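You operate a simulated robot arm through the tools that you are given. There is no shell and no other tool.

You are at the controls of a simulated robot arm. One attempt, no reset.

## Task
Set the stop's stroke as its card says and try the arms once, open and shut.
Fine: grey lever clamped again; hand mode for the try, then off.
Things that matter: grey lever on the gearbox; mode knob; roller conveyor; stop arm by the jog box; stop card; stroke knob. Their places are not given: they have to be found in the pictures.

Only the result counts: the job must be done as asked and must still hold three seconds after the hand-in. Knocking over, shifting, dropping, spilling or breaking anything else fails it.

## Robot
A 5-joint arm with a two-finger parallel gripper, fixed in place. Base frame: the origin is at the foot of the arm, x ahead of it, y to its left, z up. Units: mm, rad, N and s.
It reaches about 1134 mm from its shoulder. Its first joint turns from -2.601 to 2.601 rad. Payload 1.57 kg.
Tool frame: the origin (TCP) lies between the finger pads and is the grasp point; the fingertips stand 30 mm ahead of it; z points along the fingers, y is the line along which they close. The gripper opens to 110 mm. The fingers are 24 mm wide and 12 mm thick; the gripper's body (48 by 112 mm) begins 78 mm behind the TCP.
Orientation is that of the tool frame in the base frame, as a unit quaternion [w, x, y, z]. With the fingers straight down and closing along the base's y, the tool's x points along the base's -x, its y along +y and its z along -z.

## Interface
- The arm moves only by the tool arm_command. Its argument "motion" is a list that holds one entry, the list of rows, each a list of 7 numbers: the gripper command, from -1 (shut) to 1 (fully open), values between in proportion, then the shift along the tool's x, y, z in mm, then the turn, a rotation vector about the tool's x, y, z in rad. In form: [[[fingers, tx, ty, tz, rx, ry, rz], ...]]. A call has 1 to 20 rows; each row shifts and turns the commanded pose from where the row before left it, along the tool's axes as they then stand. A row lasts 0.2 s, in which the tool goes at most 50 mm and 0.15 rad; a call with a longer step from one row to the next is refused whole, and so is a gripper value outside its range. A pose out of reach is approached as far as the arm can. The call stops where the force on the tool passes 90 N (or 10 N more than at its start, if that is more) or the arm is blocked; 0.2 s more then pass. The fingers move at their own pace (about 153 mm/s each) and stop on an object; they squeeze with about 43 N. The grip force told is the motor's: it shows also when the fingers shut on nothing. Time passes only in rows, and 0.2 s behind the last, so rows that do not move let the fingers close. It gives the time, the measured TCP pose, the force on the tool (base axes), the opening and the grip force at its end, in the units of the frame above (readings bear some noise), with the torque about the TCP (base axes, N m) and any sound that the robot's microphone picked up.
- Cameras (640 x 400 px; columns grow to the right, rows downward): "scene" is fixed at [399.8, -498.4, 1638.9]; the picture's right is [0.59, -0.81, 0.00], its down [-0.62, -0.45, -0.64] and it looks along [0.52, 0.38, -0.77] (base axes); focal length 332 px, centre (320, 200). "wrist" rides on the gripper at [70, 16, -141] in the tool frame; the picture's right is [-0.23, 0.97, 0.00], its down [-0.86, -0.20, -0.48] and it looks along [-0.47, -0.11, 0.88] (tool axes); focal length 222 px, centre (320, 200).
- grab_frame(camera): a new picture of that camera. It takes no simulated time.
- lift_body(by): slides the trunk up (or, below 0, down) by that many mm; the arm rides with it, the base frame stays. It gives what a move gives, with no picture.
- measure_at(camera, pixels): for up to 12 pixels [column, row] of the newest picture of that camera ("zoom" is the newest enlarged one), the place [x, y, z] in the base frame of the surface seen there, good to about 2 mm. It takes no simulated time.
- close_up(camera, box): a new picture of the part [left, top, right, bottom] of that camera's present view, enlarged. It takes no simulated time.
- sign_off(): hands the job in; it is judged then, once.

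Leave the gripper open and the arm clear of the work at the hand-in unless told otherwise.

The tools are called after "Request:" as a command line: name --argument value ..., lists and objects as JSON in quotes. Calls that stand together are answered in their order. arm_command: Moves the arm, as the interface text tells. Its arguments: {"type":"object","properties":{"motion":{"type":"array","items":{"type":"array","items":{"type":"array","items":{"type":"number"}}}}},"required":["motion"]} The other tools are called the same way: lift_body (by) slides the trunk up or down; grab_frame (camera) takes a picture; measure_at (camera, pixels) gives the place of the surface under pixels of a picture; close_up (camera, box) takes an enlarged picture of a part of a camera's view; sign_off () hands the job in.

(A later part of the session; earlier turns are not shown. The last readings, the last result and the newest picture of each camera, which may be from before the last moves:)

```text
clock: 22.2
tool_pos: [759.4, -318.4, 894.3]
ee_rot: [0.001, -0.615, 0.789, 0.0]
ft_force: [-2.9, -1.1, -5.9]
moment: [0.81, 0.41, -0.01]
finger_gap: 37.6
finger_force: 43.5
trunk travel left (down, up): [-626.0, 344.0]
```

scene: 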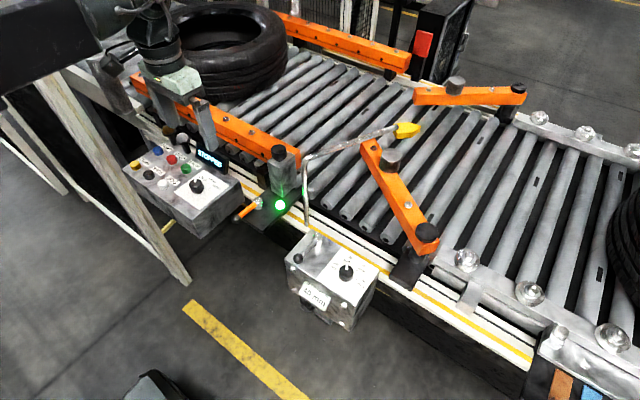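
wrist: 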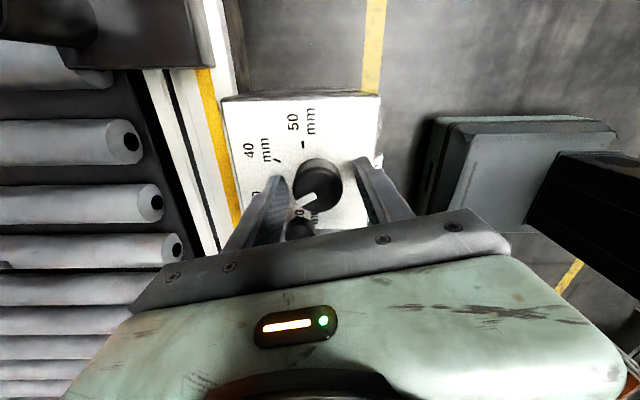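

Relaxed. I've turned about 26° so far and about 35° remains. I'll turn a further 20° and check the load.

Request:
arm_command --motion '[[[-1, 0, 0, 0, 0, 0, 0.12], [-1, 0, 0, 0, 0, 0, 0.12], [-1, 0, 0, 0, 0, 0, 0.12], [-1, 0, 0, 0, 0, 0, 0]]]'

Request:
close_up --camera "wrist" --box '[220, 80, 420, 250]'

```text
clock: 23.2
tool_pos: [758.7, -319.5, 893.9]
ee_rot: [0.0, -0.463, 0.887, -0.001]
ft_force: [7.3, -5.9, 6.1]
moment: [-0.81, 0.3, -0.03]
finger_gap: 37.7
finger_force: 43.9
trunk travel left (down, up): [-626.0, 344.0]
```

```text
2.35 times, centred on (320, 165) of wrist
```

zoom: 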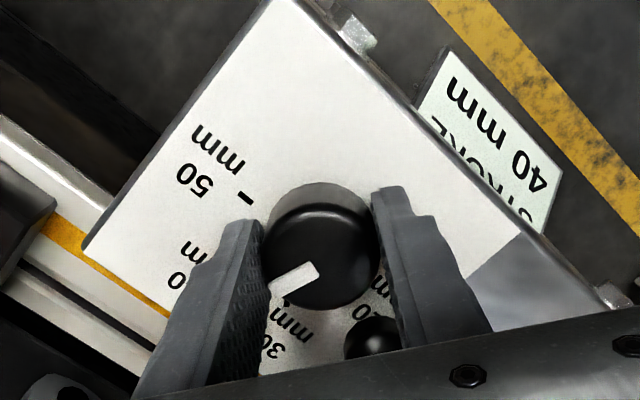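

Turned about 47°. I'll do the last 14° now.

Request:
arm_command --motion '[[[-1, 0, 0, 0, 0, 0, 0.122], [-1, 0, 0, 0, 0, 0, 0.122], [-1, 0, 0, 0, 0, 0, 0]]]'

Request:
close_up --camera "wrist" --box '[220, 80, 420, 250]'

```text
clock: 24.0
tool_pos: [759.1, -318.7, 892.5]
ee_rot: [0.0, -0.351, 0.936, 0.0]
ft_force: [12.9, -9.9, 12.4]
moment: [-0.74, 0.43, 0.01]
finger_gap: 37.6
finger_force: 43.9
trunk travel left (down, up): [-626.0, 344.0]
```

```text
2.35 times, centred on (320, 165) of wrist
```

zoom: 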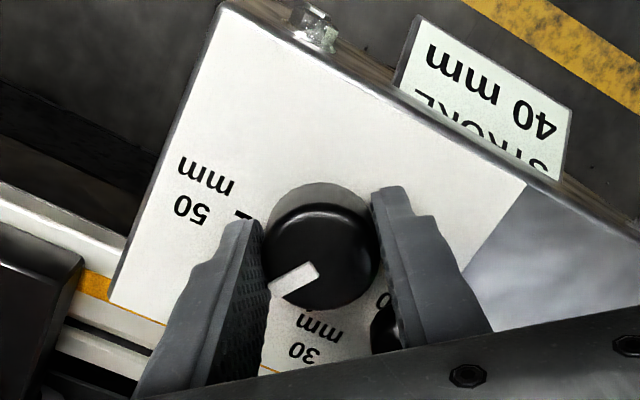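

That's 61° in total. I'll open the fingers gently, raise clear and check the pointer against the 40 tick.

Request:
arm_command --motion '[[[-0.2, 0, 0, 0, 0, 0, 0], [0.02, 0, 0, 0, 0, 0, 0], [0.02, 0, 0, 0, 0, 0, 0]]]'

Request:
lift_body --by 93

Request:
close_up --camera "wrist" --box '[250, 90, 380, 210]'

Request:
close_up --camera "scene" --box '[320, 240, 372, 290]'

```text
clock: 24.8
tool_pos: [758.2, -319.0, 894.1]
ee_rot: [-0.001, -0.352, 0.936, 0.0]
ft_force: [0.2, -0.1, 0.4]
moment: [-0.02, -0.02, 0.01]
finger_gap: 56.3
finger_force: 0.0
trunk travel left (down, up): [-626.0, 344.0]
```

```text
clock: 26.1
tool_pos: [758.7, -318.2, 986.8]
ee_rot: [0.0, -0.352, 0.936, 0.0]
ft_force: [0.1, 0.7, -0.5]
moment: [-0.01, -0.03, 0.01]
finger_gap: 56.0
finger_force: 0.1
trunk travel left (down, up): [-719.0, 251.0]
```

```text
3.33 times, centred on (315, 150) of wrist
```

zoom: 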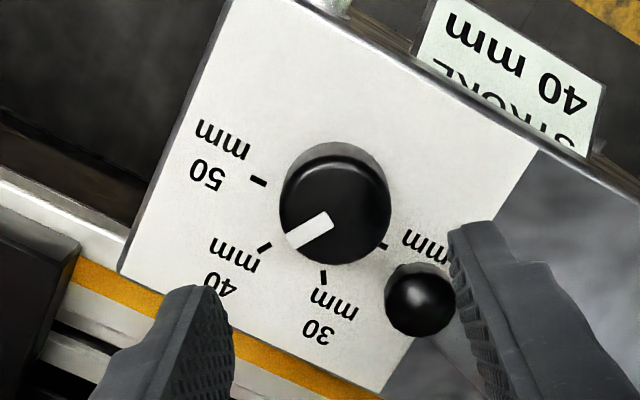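

```text
8.00 times, centred on (346, 265) of scene
```

zoom: 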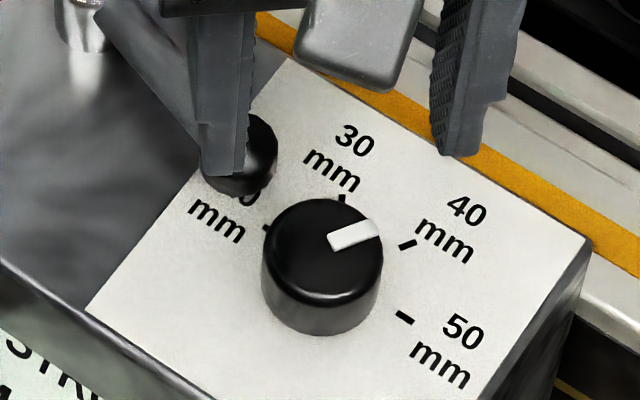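

The pointer now lies toward the 40 tick. I'll zoom further to compare the pointer's direction with the tick's own direction.

Request:
close_up --camera "wrist" --box '[285, 125, 345, 185]'

Request:
measure_at --camera "zoom" --pixels '[[362, 212], [265, 262], [310, 240], [205, 258], [180, 278], [330, 318], [333, 350], [195, 125], [220, 135], [320, 180], [400, 150], [330, 260]]'

```text
6.67 times, centred on (315, 155) of wrist
```

zoom: 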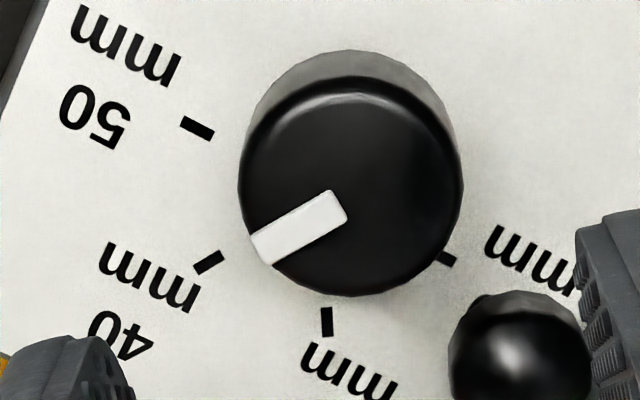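

```text
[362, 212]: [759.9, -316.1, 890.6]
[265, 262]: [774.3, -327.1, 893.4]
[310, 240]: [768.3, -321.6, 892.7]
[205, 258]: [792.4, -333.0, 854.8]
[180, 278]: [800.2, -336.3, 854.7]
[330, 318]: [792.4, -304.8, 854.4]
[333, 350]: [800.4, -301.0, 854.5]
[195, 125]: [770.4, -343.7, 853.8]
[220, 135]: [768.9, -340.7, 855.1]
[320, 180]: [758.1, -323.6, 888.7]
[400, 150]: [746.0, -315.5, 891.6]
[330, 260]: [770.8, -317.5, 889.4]
```

By the camera geometry the pointer is at −29° to −31° and the 40 tick is at about −31°, so the stroke is set at 40. Next I'll put the lever back, first moving the open gripper high over its shaft and lining it up (lever now at about 73° from its first position).

Request:
arm_command --motion '[[[-0.09, -29.4, 16.25, 0, 0, 0, 0], [-0.09, -29.4, 16.25, 0, 0, 0, 0], [-0.09, 0, 0, 0, 0, 0, -0.139], [-0.09, 0, 0, 0, 0, 0, -0.139], [-0.09, 0, 0, 0, 0, 0, -0.139], [-0.09, 0, 0, 0, 0, 0, -0.139], [-0.09, 0, 0, 0, 0, 0, 0]]]'

Request:
grab_frame --camera "wrist"

Request:
measure_at --camera "wrist" --pixels '[[320, 124], [324, 150], [326, 170], [328, 185]]'

```text
clock: 27.6
tool_pos: [782.3, -255.4, 986.3]
ee_rot: [0.0, -0.597, 0.802, 0.0]
ft_force: [-0.5, -0.3, -0.2]
moment: [0.0, 0.02, 0.0]
finger_gap: 50.2
finger_force: 0.0
trunk travel left (down, up): [-719.0, 251.0]
```

```text
taken
```

wrist: 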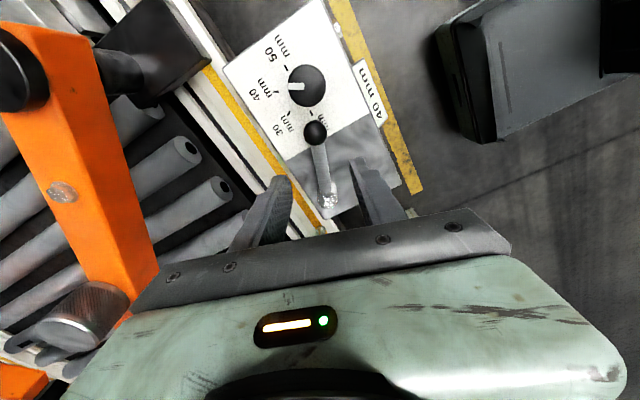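

```text
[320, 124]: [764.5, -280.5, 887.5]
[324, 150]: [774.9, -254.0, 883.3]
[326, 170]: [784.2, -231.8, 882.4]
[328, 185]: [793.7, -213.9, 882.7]
```

The lever shaft lies between the fingers, within a few mm of centre. I'll lower 91 mm.

Request:
lift_body --by -91

Request:
close_up --camera "wrist" --box '[200, 40, 440, 260]'

```text
clock: 28.9
tool_pos: [781.5, -254.7, 894.4]
ee_rot: [0.001, -0.596, 0.803, 0.0]
ft_force: [-0.2, -0.1, 0.2]
moment: [-0.01, 0.01, 0.0]
finger_gap: 50.0
finger_force: 0.0
trunk travel left (down, up): [-628.0, 342.0]
```

```text
1.82 times, centred on (320, 150) of wrist
```

zoom: 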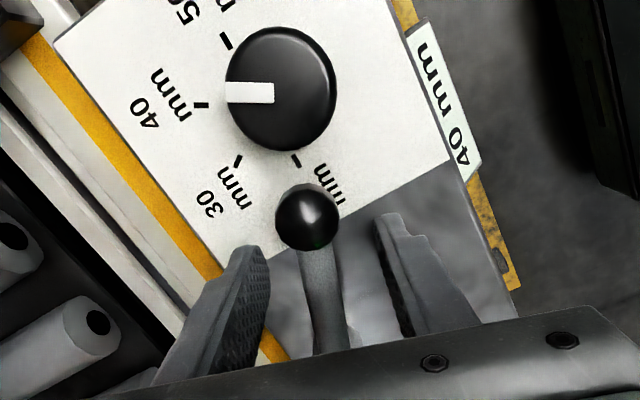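

The fingers straddle the shaft. I'll narrow to about 31 mm and push the lever clockwise along its arc, partway first.

Request:
arm_command --motion '[[[-0.45, 0, 0, 0, 0, 0, 0], [-0.45, 0, 4, 0, 0, 0, 0], [-0.45, 0, 5, 0, 0, 0, 0], [-0.45, -1.97, 8.56, 0, 0, 0, 0.14], [-0.45, -1.97, 8.56, 0, 0, 0, 0.14], [-0.45, -1.97, 8.56, 0, 0, 0, 0.14], [-0.45, -1.97, 8.56, 0, 0, 0, 0.14], [-0.45, 0, 0, 0, 0, 0, 0]]]'

Request:
close_up --camera "wrist" --box '[200, 40, 440, 260]'

```text
clock: 30.7
tool_pos: [747.2, -229.3, 894.5]
ee_rot: [0.0, -0.349, 0.937, 0.0]
ft_force: [0.5, -0.9, -0.6]
moment: [0.0, 0.04, 0.0]
finger_gap: 30.6
finger_force: 0.5
trunk travel left (down, up): [-628.0, 342.0]
```

```text
1.82 times, centred on (320, 150) of wrist
```

zoom: 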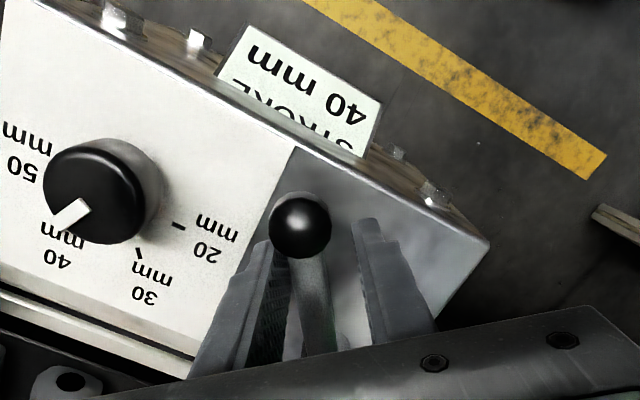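

The lever is following freely at about 41°. I'll continue to about 9°, then finish with small steps.

Request:
arm_command --motion '[[[-0.45, -1.97, 8.56, 0, 0, 0, 0.14], [-0.45, -1.97, 8.56, 0, 0, 0, 0.14], [-0.45, -1.97, 8.56, 0, 0, 0, 0.14], [-0.45, -1.97, 8.56, 0, 0, 0, 0.14], [-0.45, 0, 0, 0, 0, 0, 0]]]'

Request:
close_up --camera "wrist" --box '[200, 80, 440, 260]'

```text
clock: 31.9
tool_pos: [736.9, -196.8, 894.6]
ee_rot: [0.0, -0.077, 0.997, 0.0]
ft_force: [0.4, -0.6, -0.3]
moment: [-0.03, 0.01, 0.04]
finger_gap: 31.4
finger_force: 0.7
trunk travel left (down, up): [-628.0, 342.0]
```

```text
2.22 times, centred on (320, 170) of wrist
```

zoom: 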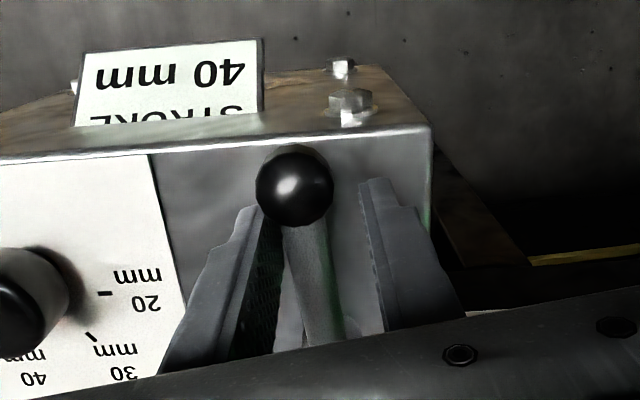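

About 9° remains. I'll finish in small steps and watch for the clamp's stop.

Request:
arm_command --motion '[[[-0.45, -0.57, 3.09, 0, 0, 0, 0.05], [-0.45, -0.57, 3.09, 0, 0, 0, 0.05], [-0.45, -0.57, 3.09, 0, 0, 0, 0.05], [-0.45, 0, 0, 0, 0, 0, 0]]]'

Request:
close_up --camera "wrist" --box '[200, 80, 440, 260]'

```text
clock: 32.9
tool_pos: [739.0, -185.7, 893.5]
ee_rot: [0.0, -0.002, 1.0, 0.0]
ft_force: [6.3, -7.2, 3.3]
moment: [-0.22, -0.09, 0.21]
finger_gap: 37.3
finger_force: 4.1
trunk travel left (down, up): [-628.0, 342.0]
```

```text
2.22 times, centred on (320, 170) of wrist
```

zoom: 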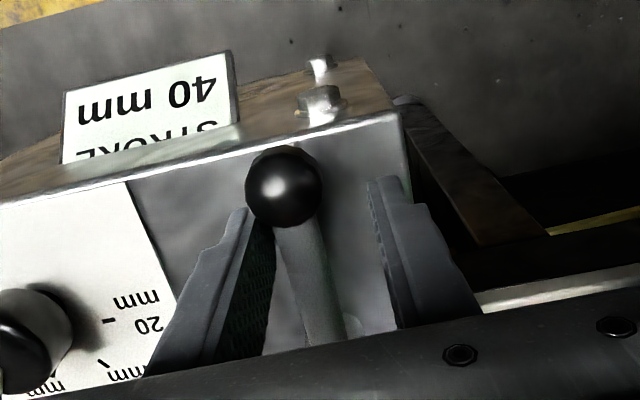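

The lever now resists (about 10 N, finger pushed back), so it's at its clamped end. I'll press slightly more to seat it and then check its position.

Request:
arm_command --motion '[[[-0.45, 0, 3, 0, 0, 0, 0], [-0.45, 0, 0, 0, 0, 0, 0]]]'

Request:
close_up --camera "wrist" --box '[200, 80, 440, 260]'

```text
clock: 33.5
tool_pos: [737.6, -184.4, 895.5]
ee_rot: [0.0, -0.003, 1.0, 0.001]
ft_force: [8.1, -13.2, 7.2]
moment: [-0.38, -0.1, 0.34]
finger_gap: 42.2
finger_force: 6.8
trunk travel left (down, up): [-628.0, 342.0]
```

```text
2.22 times, centred on (320, 170) of wrist
```

zoom: 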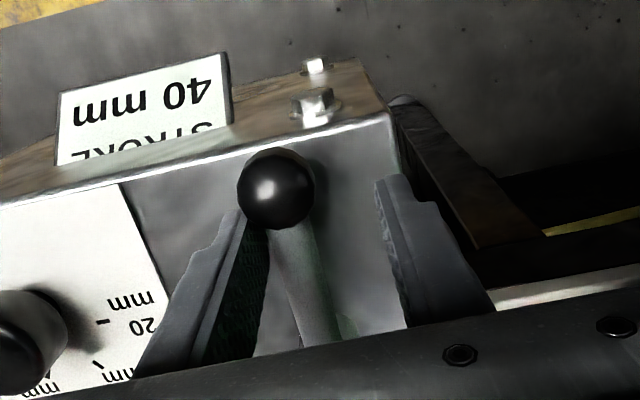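

The load rose with no further motion, so the lever is against its stop. I'll move back to free the finger, open, raise the trunk and inspect.

Request:
arm_command --motion '[[[-0.25, 0, -6, 0, 0, 0, 0], [-0.09, 0, -5, 0, 0, 0, 0], [-0.09, 0, 0, 0, 0, 0, 0]]]'

Request:
lift_body --by 100

Request:
grab_frame --camera "wrist"

Request:
close_up --camera "wrist" --box '[190, 95, 370, 225]'

```text
clock: 34.3
tool_pos: [738.5, -194.4, 894.4]
ee_rot: [0.0, -0.002, 1.0, 0.0]
ft_force: [0.0, 1.1, 0.6]
moment: [-0.01, 0.01, -0.01]
finger_gap: 50.4
finger_force: 0.1
trunk travel left (down, up): [-628.0, 342.0]
```

```text
clock: 35.6
tool_pos: [737.3, -193.2, 994.6]
ee_rot: [0.0, -0.003, 1.0, 0.0]
ft_force: [-0.2, -1.0, 0.2]
moment: [0.02, 0.01, -0.03]
finger_gap: 50.3
finger_force: 0.1
trunk travel left (down, up): [-728.0, 242.0]
```

```text
taken
```

wrist: 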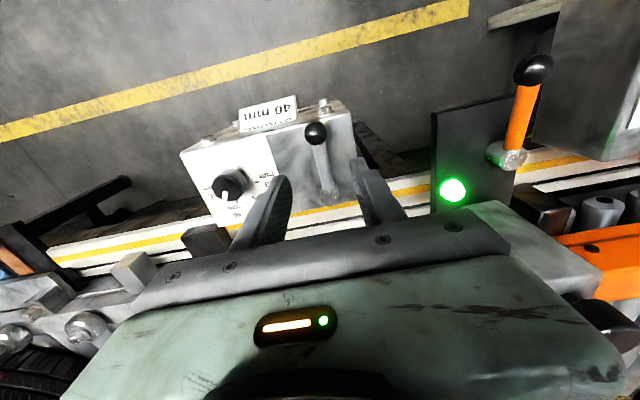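

```text
3.08 times, centred on (280, 160) of wrist
```

zoom: 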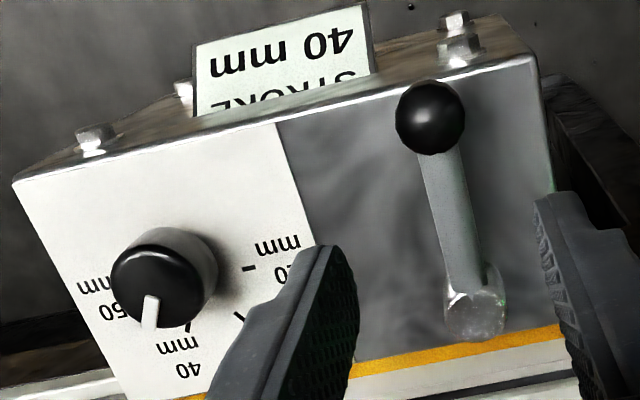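

Request:
measure_at --camera "wrist" --pixels '[[315, 132], [320, 155], [324, 172], [328, 188], [228, 185]]'

Request:
close_up --camera "scene" --box '[270, 200, 390, 320]'

```text
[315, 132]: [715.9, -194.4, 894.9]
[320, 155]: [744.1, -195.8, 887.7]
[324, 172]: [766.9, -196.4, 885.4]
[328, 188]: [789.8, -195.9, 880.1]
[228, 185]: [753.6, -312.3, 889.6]
```

```text
3.33 times, centred on (330, 260) of scene
```

zoom: 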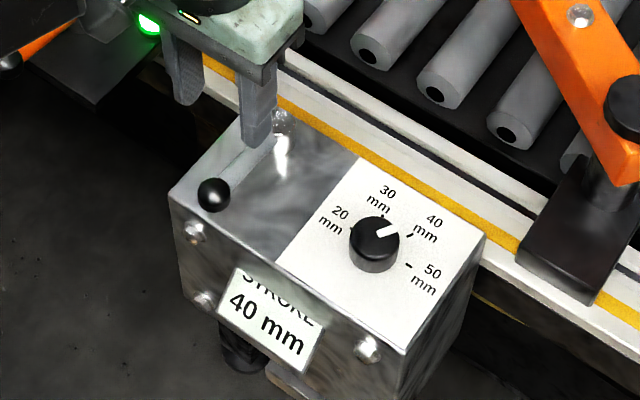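

The lever is back along its first line (y≈−195), and the stroke pointer still points to 40. Now the jog box: I'll raise the trunk 60 mm and move the arm over to look straight down at the panel.

Request:
lift_body --by 60

Request:
arm_command --motion '[[[-0.09, 0, 47.1, 0, 0, 0, 0], [-0.09, 0, 47.1, 0, 0, 0, 0], [-0.09, 0, 47.1, 0, 0, 0, 0], [-0.09, 0, 47.1, 0, 0, 0, 0], [-0.09, 0, 47.1, 0, 0, 0, 0], [-0.09, 0, 47.1, 0, 0, 0, 0], [-0.09, -13, 47.1, 0, 0, 0, 0], [-0.09, -13, 47.1, 0, 0, 0, 0], [-0.09, -26, 0, 0, 0, 0, 0], [-0.09, 0, 0, 0, 0, 0, 0]]]'

Request:
grab_frame --camera "wrist"

Request:
grab_frame --camera "scene"

```text
clock: 36.6
tool_pos: [737.6, -194.3, 1054.8]
ee_rot: [0.0, -0.002, 1.0, 0.0]
ft_force: [0.7, 0.1, 0.4]
moment: [0.03, 0.0, -0.01]
finger_gap: 50.3
finger_force: 0.0
trunk travel left (down, up): [-788.0, 182.0]
```

```text
clock: 38.8
tool_pos: [788.2, 182.5, 1055.8]
ee_rot: [0.0, -0.002, 1.0, 0.001]
ft_force: [-0.9, 0.8, 0.1]
moment: [-0.01, 0.02, -0.02]
finger_gap: 50.2
finger_force: 0.1
trunk travel left (down, up): [-788.0, 182.0]
```

```text
taken
```

wrist: 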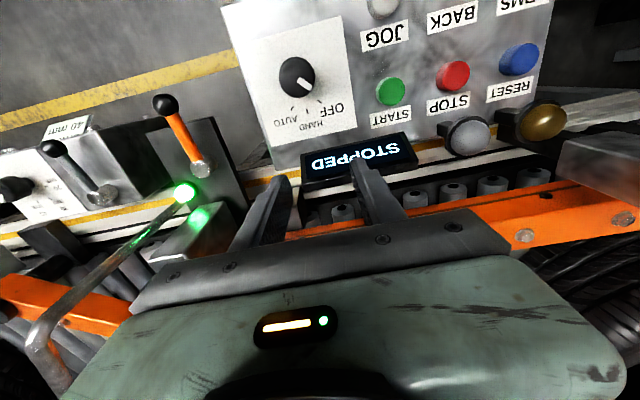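

```text
taken
```

scene: 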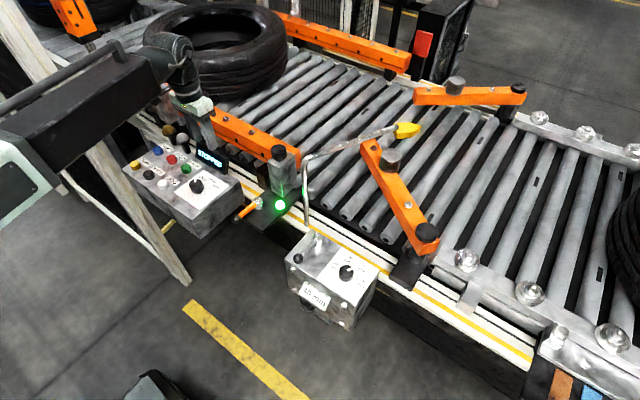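

The mode knob shows at wrist pixel (297, 78). I'll zoom in and measure its centre, pointer and ticks, and then the buttons.

Request:
close_up --camera "wrist" --box '[255, 35, 355, 135]'

Request:
measure_at --camera "zoom" --pixels '[[245, 140], [275, 155], [300, 175], [205, 170], [240, 110], [285, 150], [245, 215], [250, 165], [355, 225], [290, 240], [230, 265], [340, 250]]'

Request:
measure_at --camera "wrist" --pixels '[[390, 90], [453, 75], [519, 58], [383, 4], [465, 135], [540, 122], [330, 165], [400, 145]]'

```text
4.00 times, centred on (305, 85) of wrist
```

zoom: 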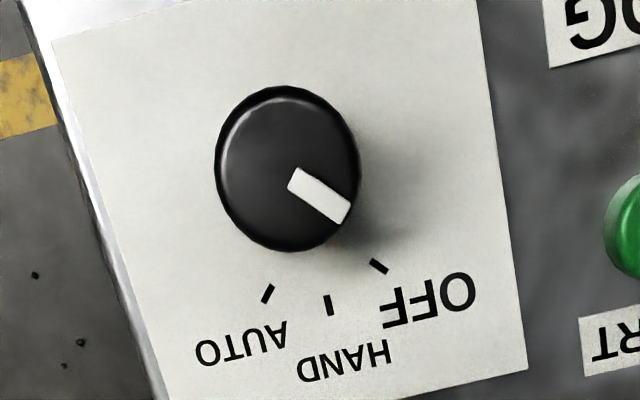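

```text
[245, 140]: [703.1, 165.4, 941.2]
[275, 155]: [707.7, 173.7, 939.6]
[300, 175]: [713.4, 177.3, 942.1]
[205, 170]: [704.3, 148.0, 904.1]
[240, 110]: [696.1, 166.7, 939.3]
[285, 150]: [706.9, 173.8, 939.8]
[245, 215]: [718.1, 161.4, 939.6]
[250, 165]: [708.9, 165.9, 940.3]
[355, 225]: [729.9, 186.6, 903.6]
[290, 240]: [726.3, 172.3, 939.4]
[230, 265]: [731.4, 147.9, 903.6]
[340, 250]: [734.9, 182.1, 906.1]
```

```text
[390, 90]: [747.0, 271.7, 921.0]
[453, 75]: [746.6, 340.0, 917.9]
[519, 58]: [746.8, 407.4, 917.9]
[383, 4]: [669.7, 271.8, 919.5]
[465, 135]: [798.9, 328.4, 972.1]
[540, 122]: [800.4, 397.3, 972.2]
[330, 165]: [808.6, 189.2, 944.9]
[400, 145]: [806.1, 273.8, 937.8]
```

The mode knob is centred at about (711, 175.5) with its top at z 941. The pointer is at +45° on OFF, with HAND at 0° and AUTO at −45°, so HAND is a 45° clockwise turn from above. I'll move over the knob, open to 60 mm, and lower partway to check centring.

Request:
arm_command --motion '[[[0.09, 38.4, -3.5, 0, 0, 0, 0], [0.09, 38.4, -3.5, 0, 0, 0, 0], [0.09, 0, 0, 0, 0, 0, 0]]]'

Request:
lift_body --by -50

Request:
grab_frame --camera "wrist"

Request:
close_up --camera "wrist" --box '[280, 110, 370, 190]'

Request:
close_up --camera "scene" --box '[110, 100, 270, 250]'

```text
clock: 39.6
tool_pos: [714.0, 175.9, 1055.3]
ee_rot: [0.0, -0.002, 1.0, 0.0]
ft_force: [-0.1, -0.6, 0.4]
moment: [0.0, -0.02, -0.02]
finger_gap: 59.7
finger_force: 0.1
trunk travel left (down, up): [-788.0, 182.0]
```

```text
clock: 40.6
tool_pos: [713.2, 175.0, 1005.5]
ee_rot: [0.001, -0.002, 1.0, 0.0]
ft_force: [0.6, 0.0, 0.3]
moment: [0.01, 0.0, -0.01]
finger_gap: 59.8
finger_force: 0.0
trunk travel left (down, up): [-738.0, 232.0]
```

```text
taken
```

wrist: 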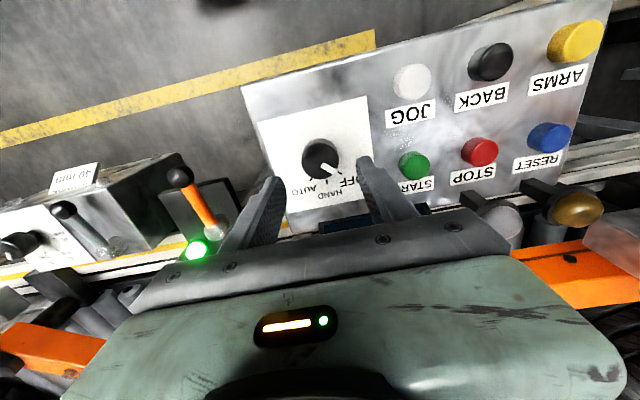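

```text
5.00 times, centred on (325, 150) of wrist
```

zoom: 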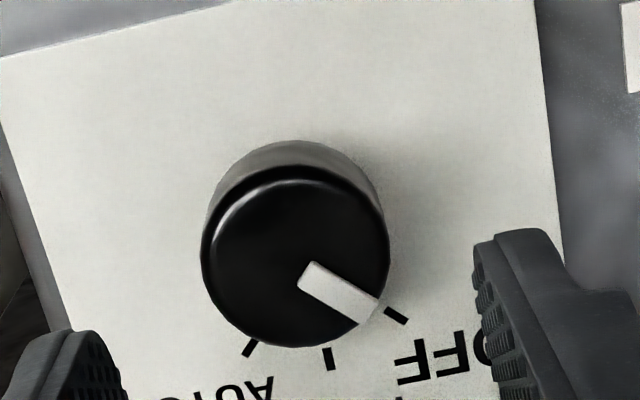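

```text
2.67 times, centred on (190, 175) of scene
```

zoom: 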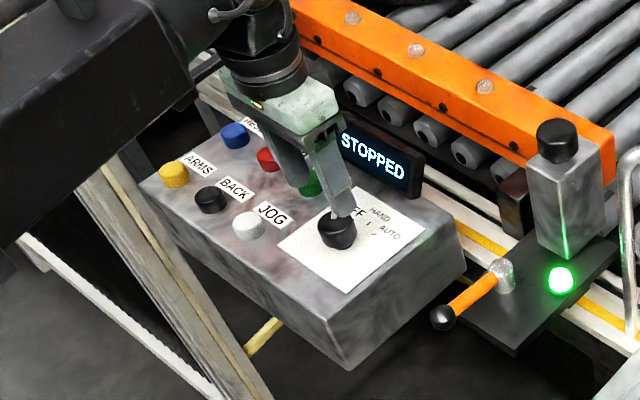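

The knob is centred beneath the fingers at about (712, 175). I'll lower 61 mm so the fingertips reach about z 914.

Request:
lift_body --by -61

Request:
arm_command --motion '[[[-0.1, 1.0, 0, 0, 0, 0, 0], [-0.2, 0, 0, 0, 0, 0, 0], [-1, 0, 0, 0, 0, 0, 0], [-1, 0, 0, 0, 0, 0, 0]]]'

Request:
close_up --camera "wrist" --box '[220, 80, 420, 250]'

```text
clock: 41.6
tool_pos: [711.5, 176.0, 943.9]
ee_rot: [0.0, -0.002, 1.0, 0.001]
ft_force: [-1.1, -0.1, 0.0]
moment: [0.03, 0.01, -0.02]
finger_gap: 60.2
finger_force: 0.1
trunk travel left (down, up): [-677.0, 293.0]
```

```text
clock: 42.6
tool_pos: [710.8, 175.3, 943.9]
ee_rot: [0.0, -0.003, 1.0, 0.0]
ft_force: [0.3, -0.3, 0.6]
moment: [-0.13, 0.03, 0.04]
finger_gap: 37.9
finger_force: 44.1
trunk travel left (down, up): [-677.0, 293.0]
```

```text
2.35 times, centred on (320, 165) of wrist
```

zoom: 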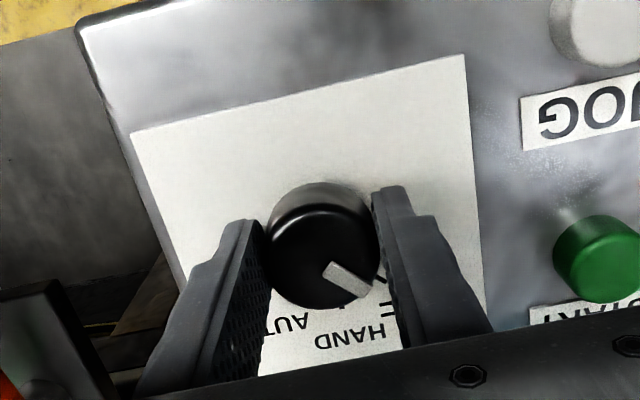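

It's gripped cleanly (37.9 mm, no side load). I'll turn clockwise by 45° toward HAND, in two parts.

Request:
arm_command --motion '[[[-1, 0, 0, 0, 0, 0, 0.1], [-1, 0, 0, 0, 0, 0, 0.1], [-1, 0, 0, 0, 0, 0, 0.1], [-1, 0, 0, 0, 0, 0, 0.1], [-1, 0, 0, 0, 0, 0, 0]]]'

Request:
close_up --camera "wrist" --box '[220, 80, 420, 250]'

```text
clock: 43.8
tool_pos: [712.2, 175.3, 943.5]
ee_rot: [-0.001, 0.196, 0.981, 0.0]
ft_force: [1.1, 4.0, 0.6]
moment: [0.09, 0.14, -0.01]
finger_gap: 38.0
finger_force: 44.0
trunk travel left (down, up): [-677.0, 293.0]
```

```text
2.35 times, centred on (320, 165) of wrist
```

zoom: 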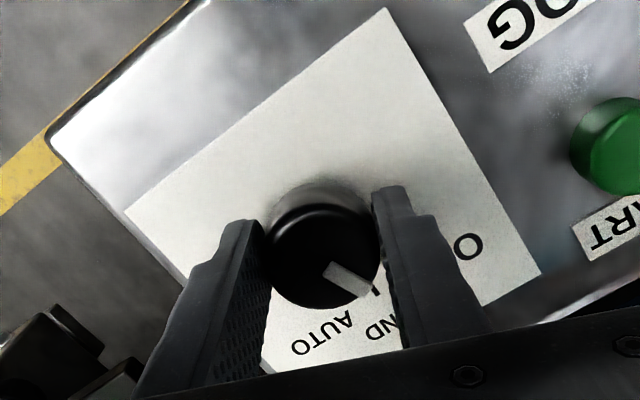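

The knob turns with the fingers (about 23° so far). I'll turn the remaining 22°.

Request:
arm_command --motion '[[[-1, 0, 0, 0, 0, 0, 0.1], [-1, 0, 0, 0, 0, 0, 0.1], [-1, 0, 0, 0, 0, 0, 0.1], [-1, 0, 0, 0, 0, 0, 0.085], [-1, 0, 0, 0, 0, 0, 0]]]'

Request:
close_up --camera "wrist" --box '[220, 80, 420, 250]'

Request:
close_up --camera "scene" --box '[110, 100, 270, 250]'

```text
clock: 45.0
tool_pos: [712.9, 175.5, 943.9]
ee_rot: [0.0, 0.381, 0.925, 0.001]
ft_force: [7.2, 10.0, 9.6]
moment: [0.39, 0.09, 0.02]
finger_gap: 37.7
finger_force: 43.3
trunk travel left (down, up): [-677.0, 293.0]
```

```text
2.35 times, centred on (320, 165) of wrist
```

zoom: 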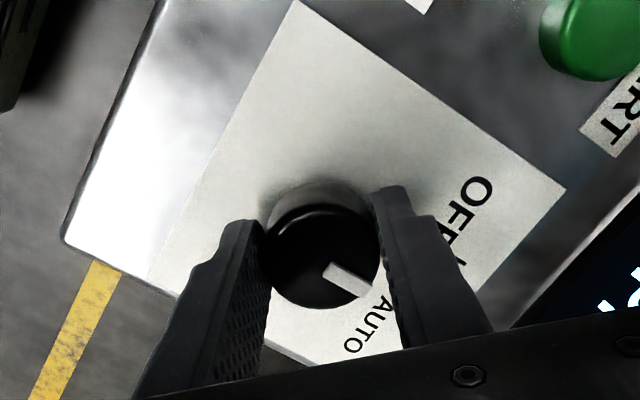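

```text
2.67 times, centred on (190, 175) of scene
```

zoom: 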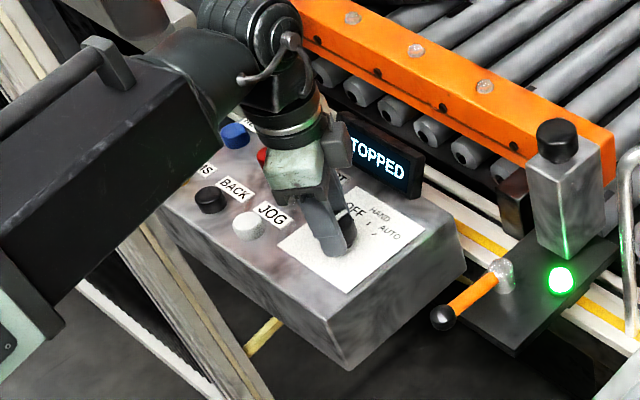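

The turn reached 45°. I'll open the fingers, raise clear and verify that the pointer is on HAND.

Request:
arm_command --motion '[[[-0.1, 0, 0, 0, 0, 0, 0], [0.09, 0, 0, 0, 0, 0, 0], [0.09, 0, 0, 0, 0, 0, 0]]]'

Request:
lift_body --by 61

Request:
grab_frame --camera "wrist"

Request:
close_up --camera "wrist" --box '[280, 110, 370, 190]'

Request:
close_up --camera "scene" --box '[110, 100, 270, 250]'

```text
clock: 45.8
tool_pos: [712.0, 175.6, 944.4]
ee_rot: [0.0, 0.381, 0.925, 0.0]
ft_force: [-0.9, -0.3, -0.5]
moment: [0.0, 0.01, 0.0]
finger_gap: 60.2
finger_force: 0.0
trunk travel left (down, up): [-677.0, 293.0]
```

```text
clock: 46.8
tool_pos: [711.5, 174.6, 1005.7]
ee_rot: [-0.001, 0.38, 0.925, 0.001]
ft_force: [-0.6, -0.1, -0.1]
moment: [-0.01, -0.05, -0.01]
finger_gap: 60.3
finger_force: 0.1
trunk travel left (down, up): [-738.0, 232.0]
```

```text
taken
```

wrist: 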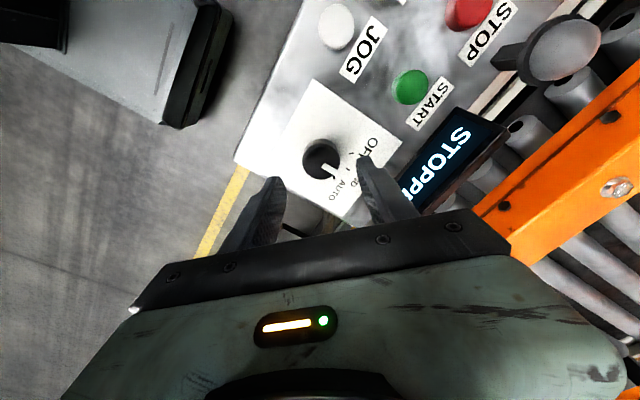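

```text
5.00 times, centred on (325, 150) of wrist
```

zoom: 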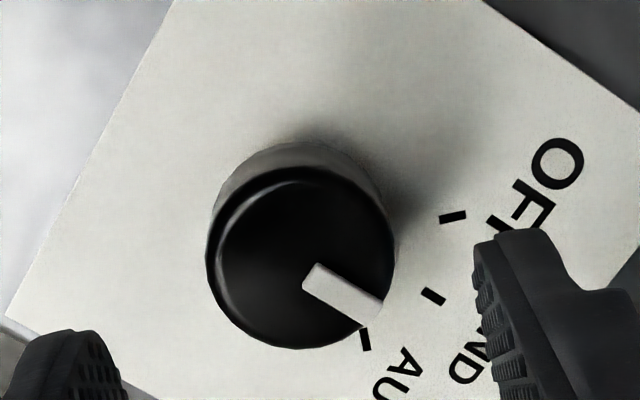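

```text
2.67 times, centred on (190, 175) of scene
```

zoom: 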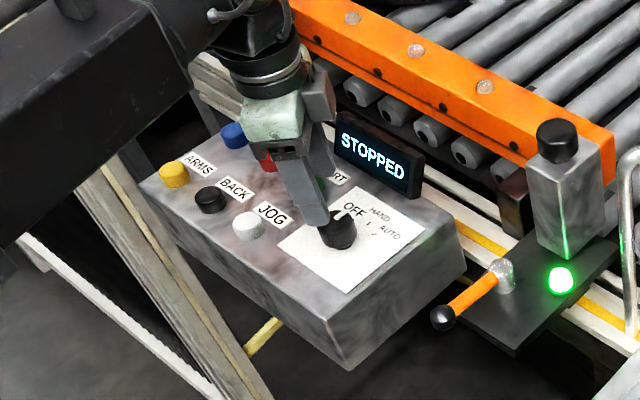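

The pointer now runs parallel with the HAND tick. Next I'll measure the yellow ARMS button, at scene pixel about (135, 164).

Request:
close_up --camera "scene" --box '[115, 140, 185, 200]'

Request:
measure_at --camera "zoom" --pixels '[[190, 205], [160, 205], [215, 205], [190, 190], [190, 220], [190, 245], [315, 290], [430, 360], [300, 280], [330, 285], [250, 300], [120, 260]]'

```text
6.67 times, centred on (150, 170) of scene
```

zoom: 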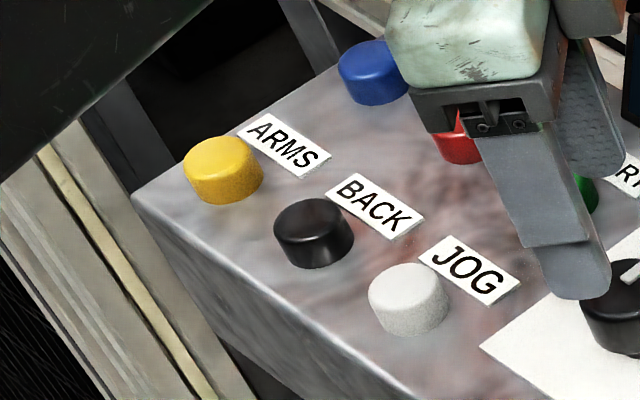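

```text
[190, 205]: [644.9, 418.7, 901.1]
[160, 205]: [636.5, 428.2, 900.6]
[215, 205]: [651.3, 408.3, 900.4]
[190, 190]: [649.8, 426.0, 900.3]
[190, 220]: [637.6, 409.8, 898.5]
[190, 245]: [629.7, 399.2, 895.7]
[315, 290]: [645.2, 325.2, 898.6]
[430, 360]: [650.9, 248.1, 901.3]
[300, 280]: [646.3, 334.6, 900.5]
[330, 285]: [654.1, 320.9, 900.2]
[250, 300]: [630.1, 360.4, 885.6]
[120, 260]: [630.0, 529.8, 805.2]
```

Request:
measure_at --camera "zoom" --pixels '[[216, 157], [200, 157], [235, 157], [216, 145], [222, 168], [308, 218], [325, 225], [404, 283], [373, 56], [225, 195], [250, 130], [310, 250]]'

```text
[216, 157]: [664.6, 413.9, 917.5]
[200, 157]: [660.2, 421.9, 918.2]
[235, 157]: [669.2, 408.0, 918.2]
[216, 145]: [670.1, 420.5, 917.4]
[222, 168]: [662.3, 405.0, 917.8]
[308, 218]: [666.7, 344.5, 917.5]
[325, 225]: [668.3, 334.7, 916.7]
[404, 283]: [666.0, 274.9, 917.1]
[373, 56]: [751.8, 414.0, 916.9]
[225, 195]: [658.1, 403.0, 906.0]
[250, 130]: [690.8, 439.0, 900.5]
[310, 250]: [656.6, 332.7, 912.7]
```

ARMS button: centre about (668, 409), top at z≈918. Before swinging that way I'll check the heights of the pale trestle beside the jog box so the forearm and gripper stay clear.

Request:
grab_frame --camera "scene"

Request:
measure_at --camera "scene" --pixels '[[20, 10], [45, 50], [90, 150], [105, 140], [125, 200], [150, 240], [30, 160], [12, 120], [120, 120], [75, 20], [95, 110], [60, 180]]'

```text
taken
```

scene: 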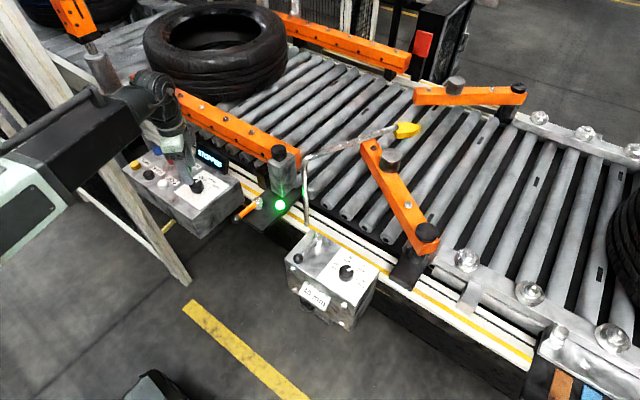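

```text
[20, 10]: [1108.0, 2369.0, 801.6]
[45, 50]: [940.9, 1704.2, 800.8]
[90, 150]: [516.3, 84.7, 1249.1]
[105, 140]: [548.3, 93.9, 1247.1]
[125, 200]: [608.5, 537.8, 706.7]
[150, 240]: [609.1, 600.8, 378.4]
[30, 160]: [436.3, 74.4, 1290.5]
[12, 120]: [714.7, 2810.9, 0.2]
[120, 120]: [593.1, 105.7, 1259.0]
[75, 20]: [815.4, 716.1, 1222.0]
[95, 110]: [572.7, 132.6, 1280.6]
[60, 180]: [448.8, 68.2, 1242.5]
```

The trestle tops out near z 800 and the tall orange post is at y≈716, so the way is clear. I'll close the fingers, spin back to the starting orientation, and move over the ARMS button at the present safe height.

Request:
arm_command --motion '[[[-1, 0, 0, 0, 0, 0, -0.131], [-1, 0, 0, 0, 0, 0, -0.131], [-1, 0, 0, 0, 0, 0, -0.131], [-1, 0, 0, 0, 0, 0, -0.131], [-1, 0, 0, 0, 0, 0, -0.131], [-1, 0, 0, 0, 0, 0, -0.131], [-1, 8.64, 46.88, 0, 0, 0, 0], [-1, 8.64, 46.88, 0, 0, 0, 0], [-1, 8.64, 46.88, 0, 0, 0, 0], [-1, 8.64, 46.88, 0, 0, 0, 0], [-1, 8.64, 46.88, 0, 0, 0, 0], [-1, 0, 0, 0, 0, 0, 0]]]'

Request:
grab_frame --camera "wrist"

Request:
close_up --camera "scene" --box '[80, 80, 240, 230]'

```text
clock: 49.4
tool_pos: [666.5, 410.9, 1004.5]
ee_rot: [0.001, -0.003, 1.0, 0.0]
ft_force: [0.4, 0.6, 0.2]
moment: [0.02, 0.02, -0.01]
finger_gap: 0.0
finger_force: 21.1
trunk travel left (down, up): [-738.0, 232.0]
```

```text
taken
```

wrist: 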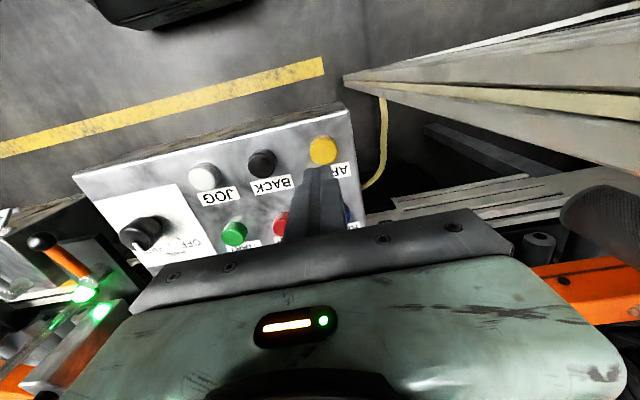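

```text
2.67 times, centred on (160, 155) of scene
```

zoom: 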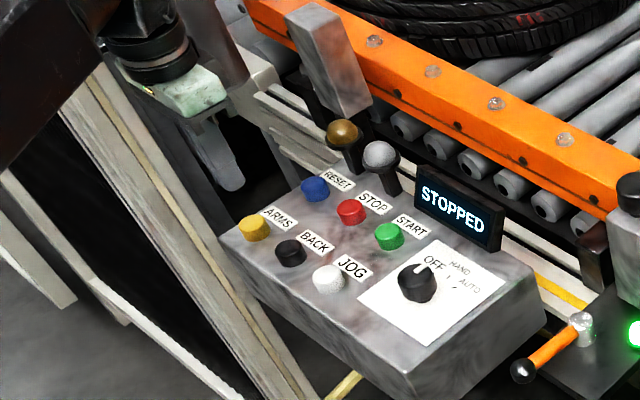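

The wrist view shows the ARMS button at (323, 150), near the closed fingertips. The mode pointer in the scene view looks doubtful, so I'll zoom on it to confirm it stayed on HAND.

Request:
close_up --camera "scene" --box '[175, 160, 230, 205]'

Request:
close_up --camera "wrist" --box '[90, 180, 240, 280]'

Request:
close_up --camera "wrist" --box '[280, 120, 370, 200]'

Request:
measure_at --camera "wrist" --pixels '[[323, 150], [310, 150], [336, 150], [323, 140], [323, 160], [263, 163], [206, 177]]'

```text
8.89 times, centred on (202, 182) of scene
```

zoom: 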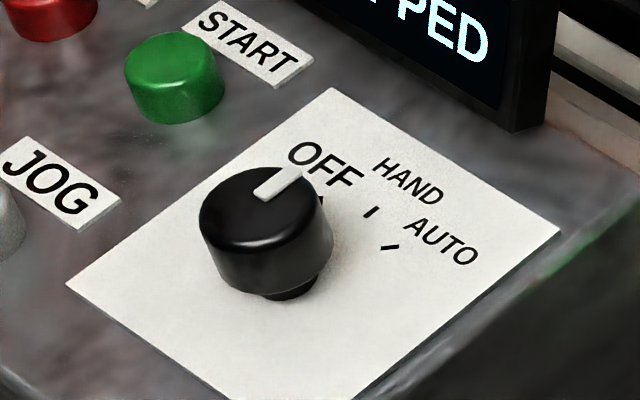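

```text
4.00 times, centred on (165, 230) of wrist
```

zoom: 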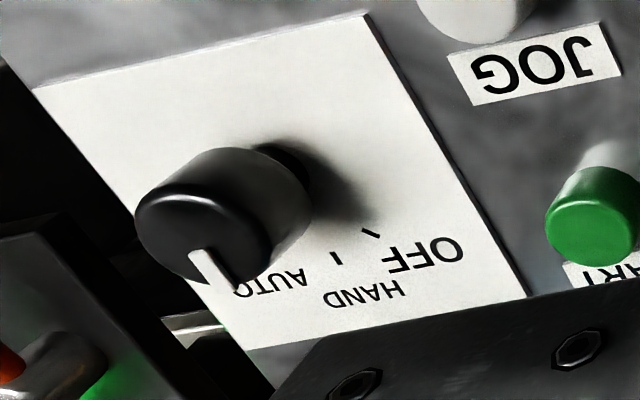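

```text
5.00 times, centred on (325, 160) of wrist
```

zoom: 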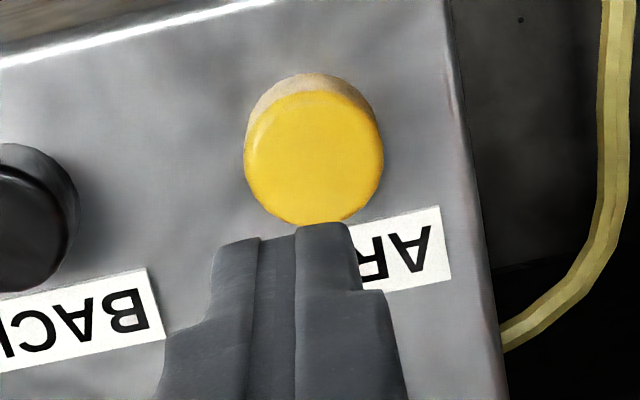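

```text
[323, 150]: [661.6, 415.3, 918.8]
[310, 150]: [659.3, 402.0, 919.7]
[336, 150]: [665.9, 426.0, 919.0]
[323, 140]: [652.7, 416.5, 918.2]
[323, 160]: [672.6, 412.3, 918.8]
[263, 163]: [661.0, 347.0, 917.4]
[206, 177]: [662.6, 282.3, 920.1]
```

The mode pointer is at about 0°, which is HAND. The ARMS button is centred at about (663.5, 414.5) with its top at z 918.5. I'll shift onto its centre and lower to about 5 mm above it.

Request:
arm_command --motion '[[[-1, 3, 3.6, 0, 0, 0, 0], [-1, 0, 0, 0, 0, 0, 0]]]'

Request:
lift_body --by -51

Request:
grab_frame --camera "scene"

Request:
close_up --camera "wrist" --box '[280, 120, 370, 200]'

```text
clock: 50.0
tool_pos: [663.6, 413.7, 1004.9]
ee_rot: [0.001, -0.004, 1.0, -0.001]
ft_force: [0.3, 0.9, 0.1]
moment: [-0.04, 0.04, -0.01]
finger_gap: 0.0
finger_force: 21.8
trunk travel left (down, up): [-738.0, 232.0]
```

```text
clock: 50.9
tool_pos: [664.8, 412.7, 954.6]
ee_rot: [0.0, -0.004, 1.0, 0.0]
ft_force: [0.8, -0.1, 0.0]
moment: [-0.02, 0.02, 0.02]
finger_gap: 0.0
finger_force: 21.2
trunk travel left (down, up): [-687.0, 283.0]
```

```text
taken
```

scene: 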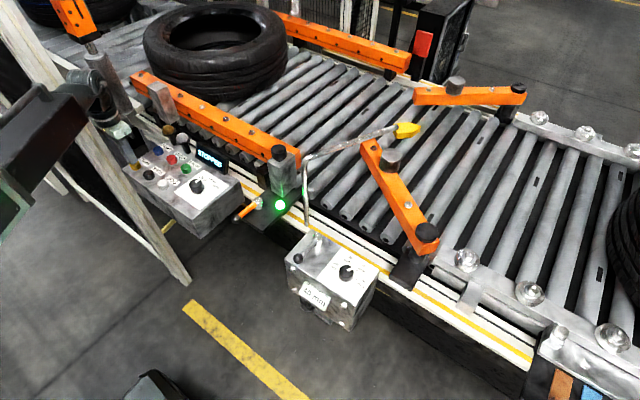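

```text
5.00 times, centred on (325, 160) of wrist
```

zoom: 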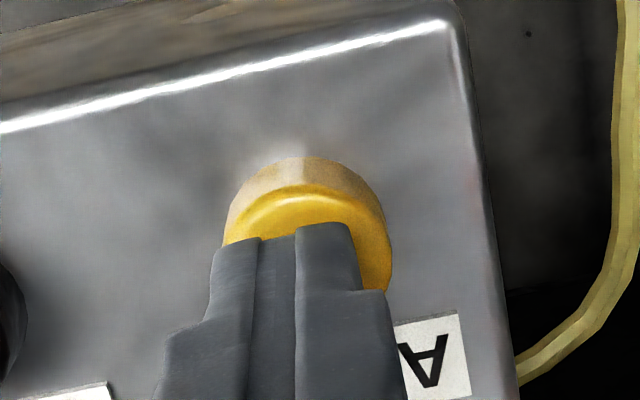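

The fingertips are centred over the yellow button. I'll press down in small trunk steps and watch the force.

Request:
lift_body --by -7

Request:
lift_body --by -3

Request:
grab_frame --camera "scene"

```text
clock: 51.5
tool_pos: [665.7, 413.9, 947.2]
ee_rot: [0.0, -0.004, 1.0, 0.0]
ft_force: [0.5, -0.3, 1.2]
moment: [0.01, -0.02, 0.01]
finger_gap: 0.0
finger_force: 21.5
trunk travel left (down, up): [-680.0, 290.0]
```

```text
clock: 52.0
tool_pos: [664.8, 413.6, 944.1]
ee_rot: [0.0, -0.003, 1.0, 0.0]
ft_force: [0.1, 0.6, 2.8]
moment: [0.02, -0.01, 0.05]
finger_gap: 0.1
finger_force: 21.2
trunk travel left (down, up): [-677.0, 293.0]
heard: click
```

```text
taken
```

scene: 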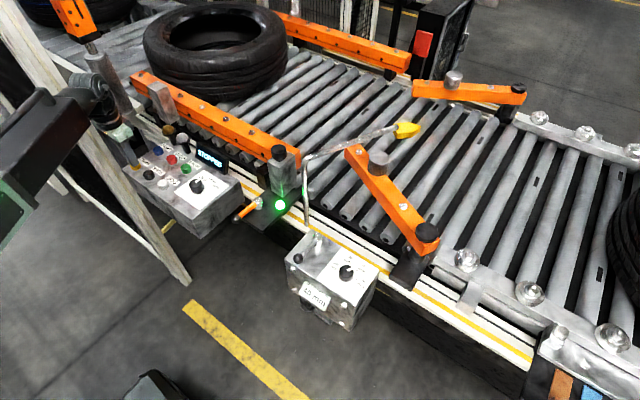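

A click was heard and the right-hand stop arms are moving (the near arm's tip went from (375, 150) to (355, 150)). I'll hold still while they move and look again.

Request:
arm_command --motion '[[[-1, 0, 0, 0, 0, 0, 0], [-1, 0, 0, 0, 0, 0, 0], [-1, 0, 0, 0, 0, 0, 0]]]'

Request:
grab_frame --camera "scene"

```text
clock: 52.8
tool_pos: [664.1, 413.9, 944.2]
ee_rot: [0.0, -0.004, 1.0, 0.0]
ft_force: [0.8, 0.2, 2.1]
moment: [0.03, -0.02, -0.01]
finger_gap: 0.0
finger_force: 20.8
trunk travel left (down, up): [-677.0, 293.0]
```

```text
taken
```

scene: 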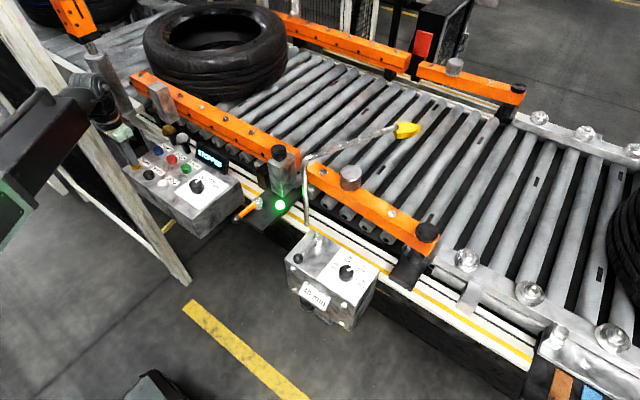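

The arms swung fully open, now parallel with the conveyor. I'll release the button and see whether they stay open.

Request:
lift_body --by 12

Request:
arm_command --motion '[[[-1, 0, 0, 0, 0, 0, 0], [-1, 0, 0, 0, 0, 0, 0], [-1, 0, 0, 0, 0, 0, 0], [-1, 0, 0, 0, 0, 0, 0], [-1, 0, 0, 0, 0, 0, 0]]]'

Request:
grab_frame --camera "scene"

Request:
close_up --camera "scene" --box '[170, 130, 330, 240]'

```text
clock: 53.4
tool_pos: [664.9, 413.5, 955.8]
ee_rot: [0.0, -0.004, 1.0, 0.0]
ft_force: [-0.5, -0.6, -0.3]
moment: [0.0, 0.01, 0.0]
finger_gap: 0.0
finger_force: 21.3
trunk travel left (down, up): [-689.0, 281.0]
```

```text
clock: 54.6
tool_pos: [663.7, 413.9, 956.0]
ee_rot: [0.0, -0.003, 1.0, 0.0]
ft_force: [-1.2, -0.2, -0.7]
moment: [0.01, -0.02, -0.01]
finger_gap: 0.2
finger_force: 21.2
trunk travel left (down, up): [-689.0, 281.0]
```

```text
taken
```

scene: 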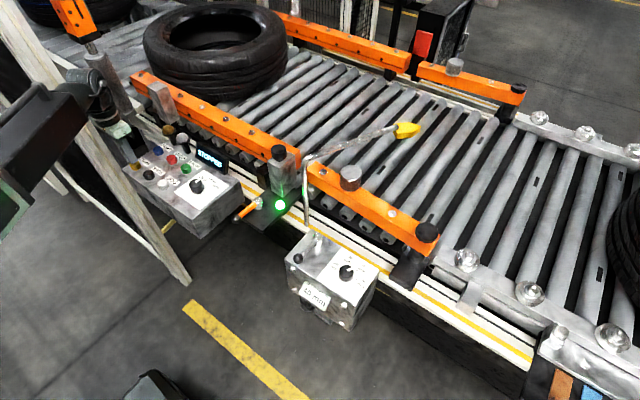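

```text
3.64 times, centred on (250, 185) of scene
```

zoom: 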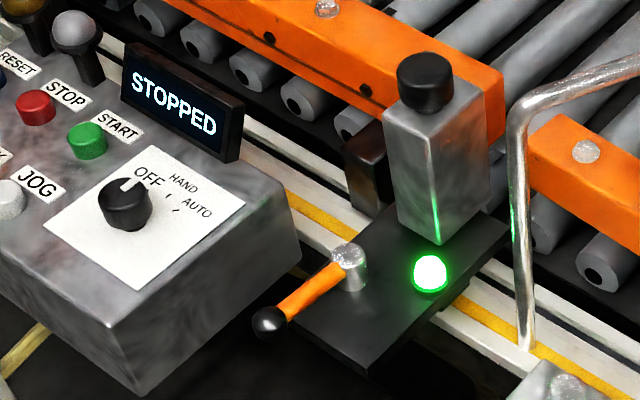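

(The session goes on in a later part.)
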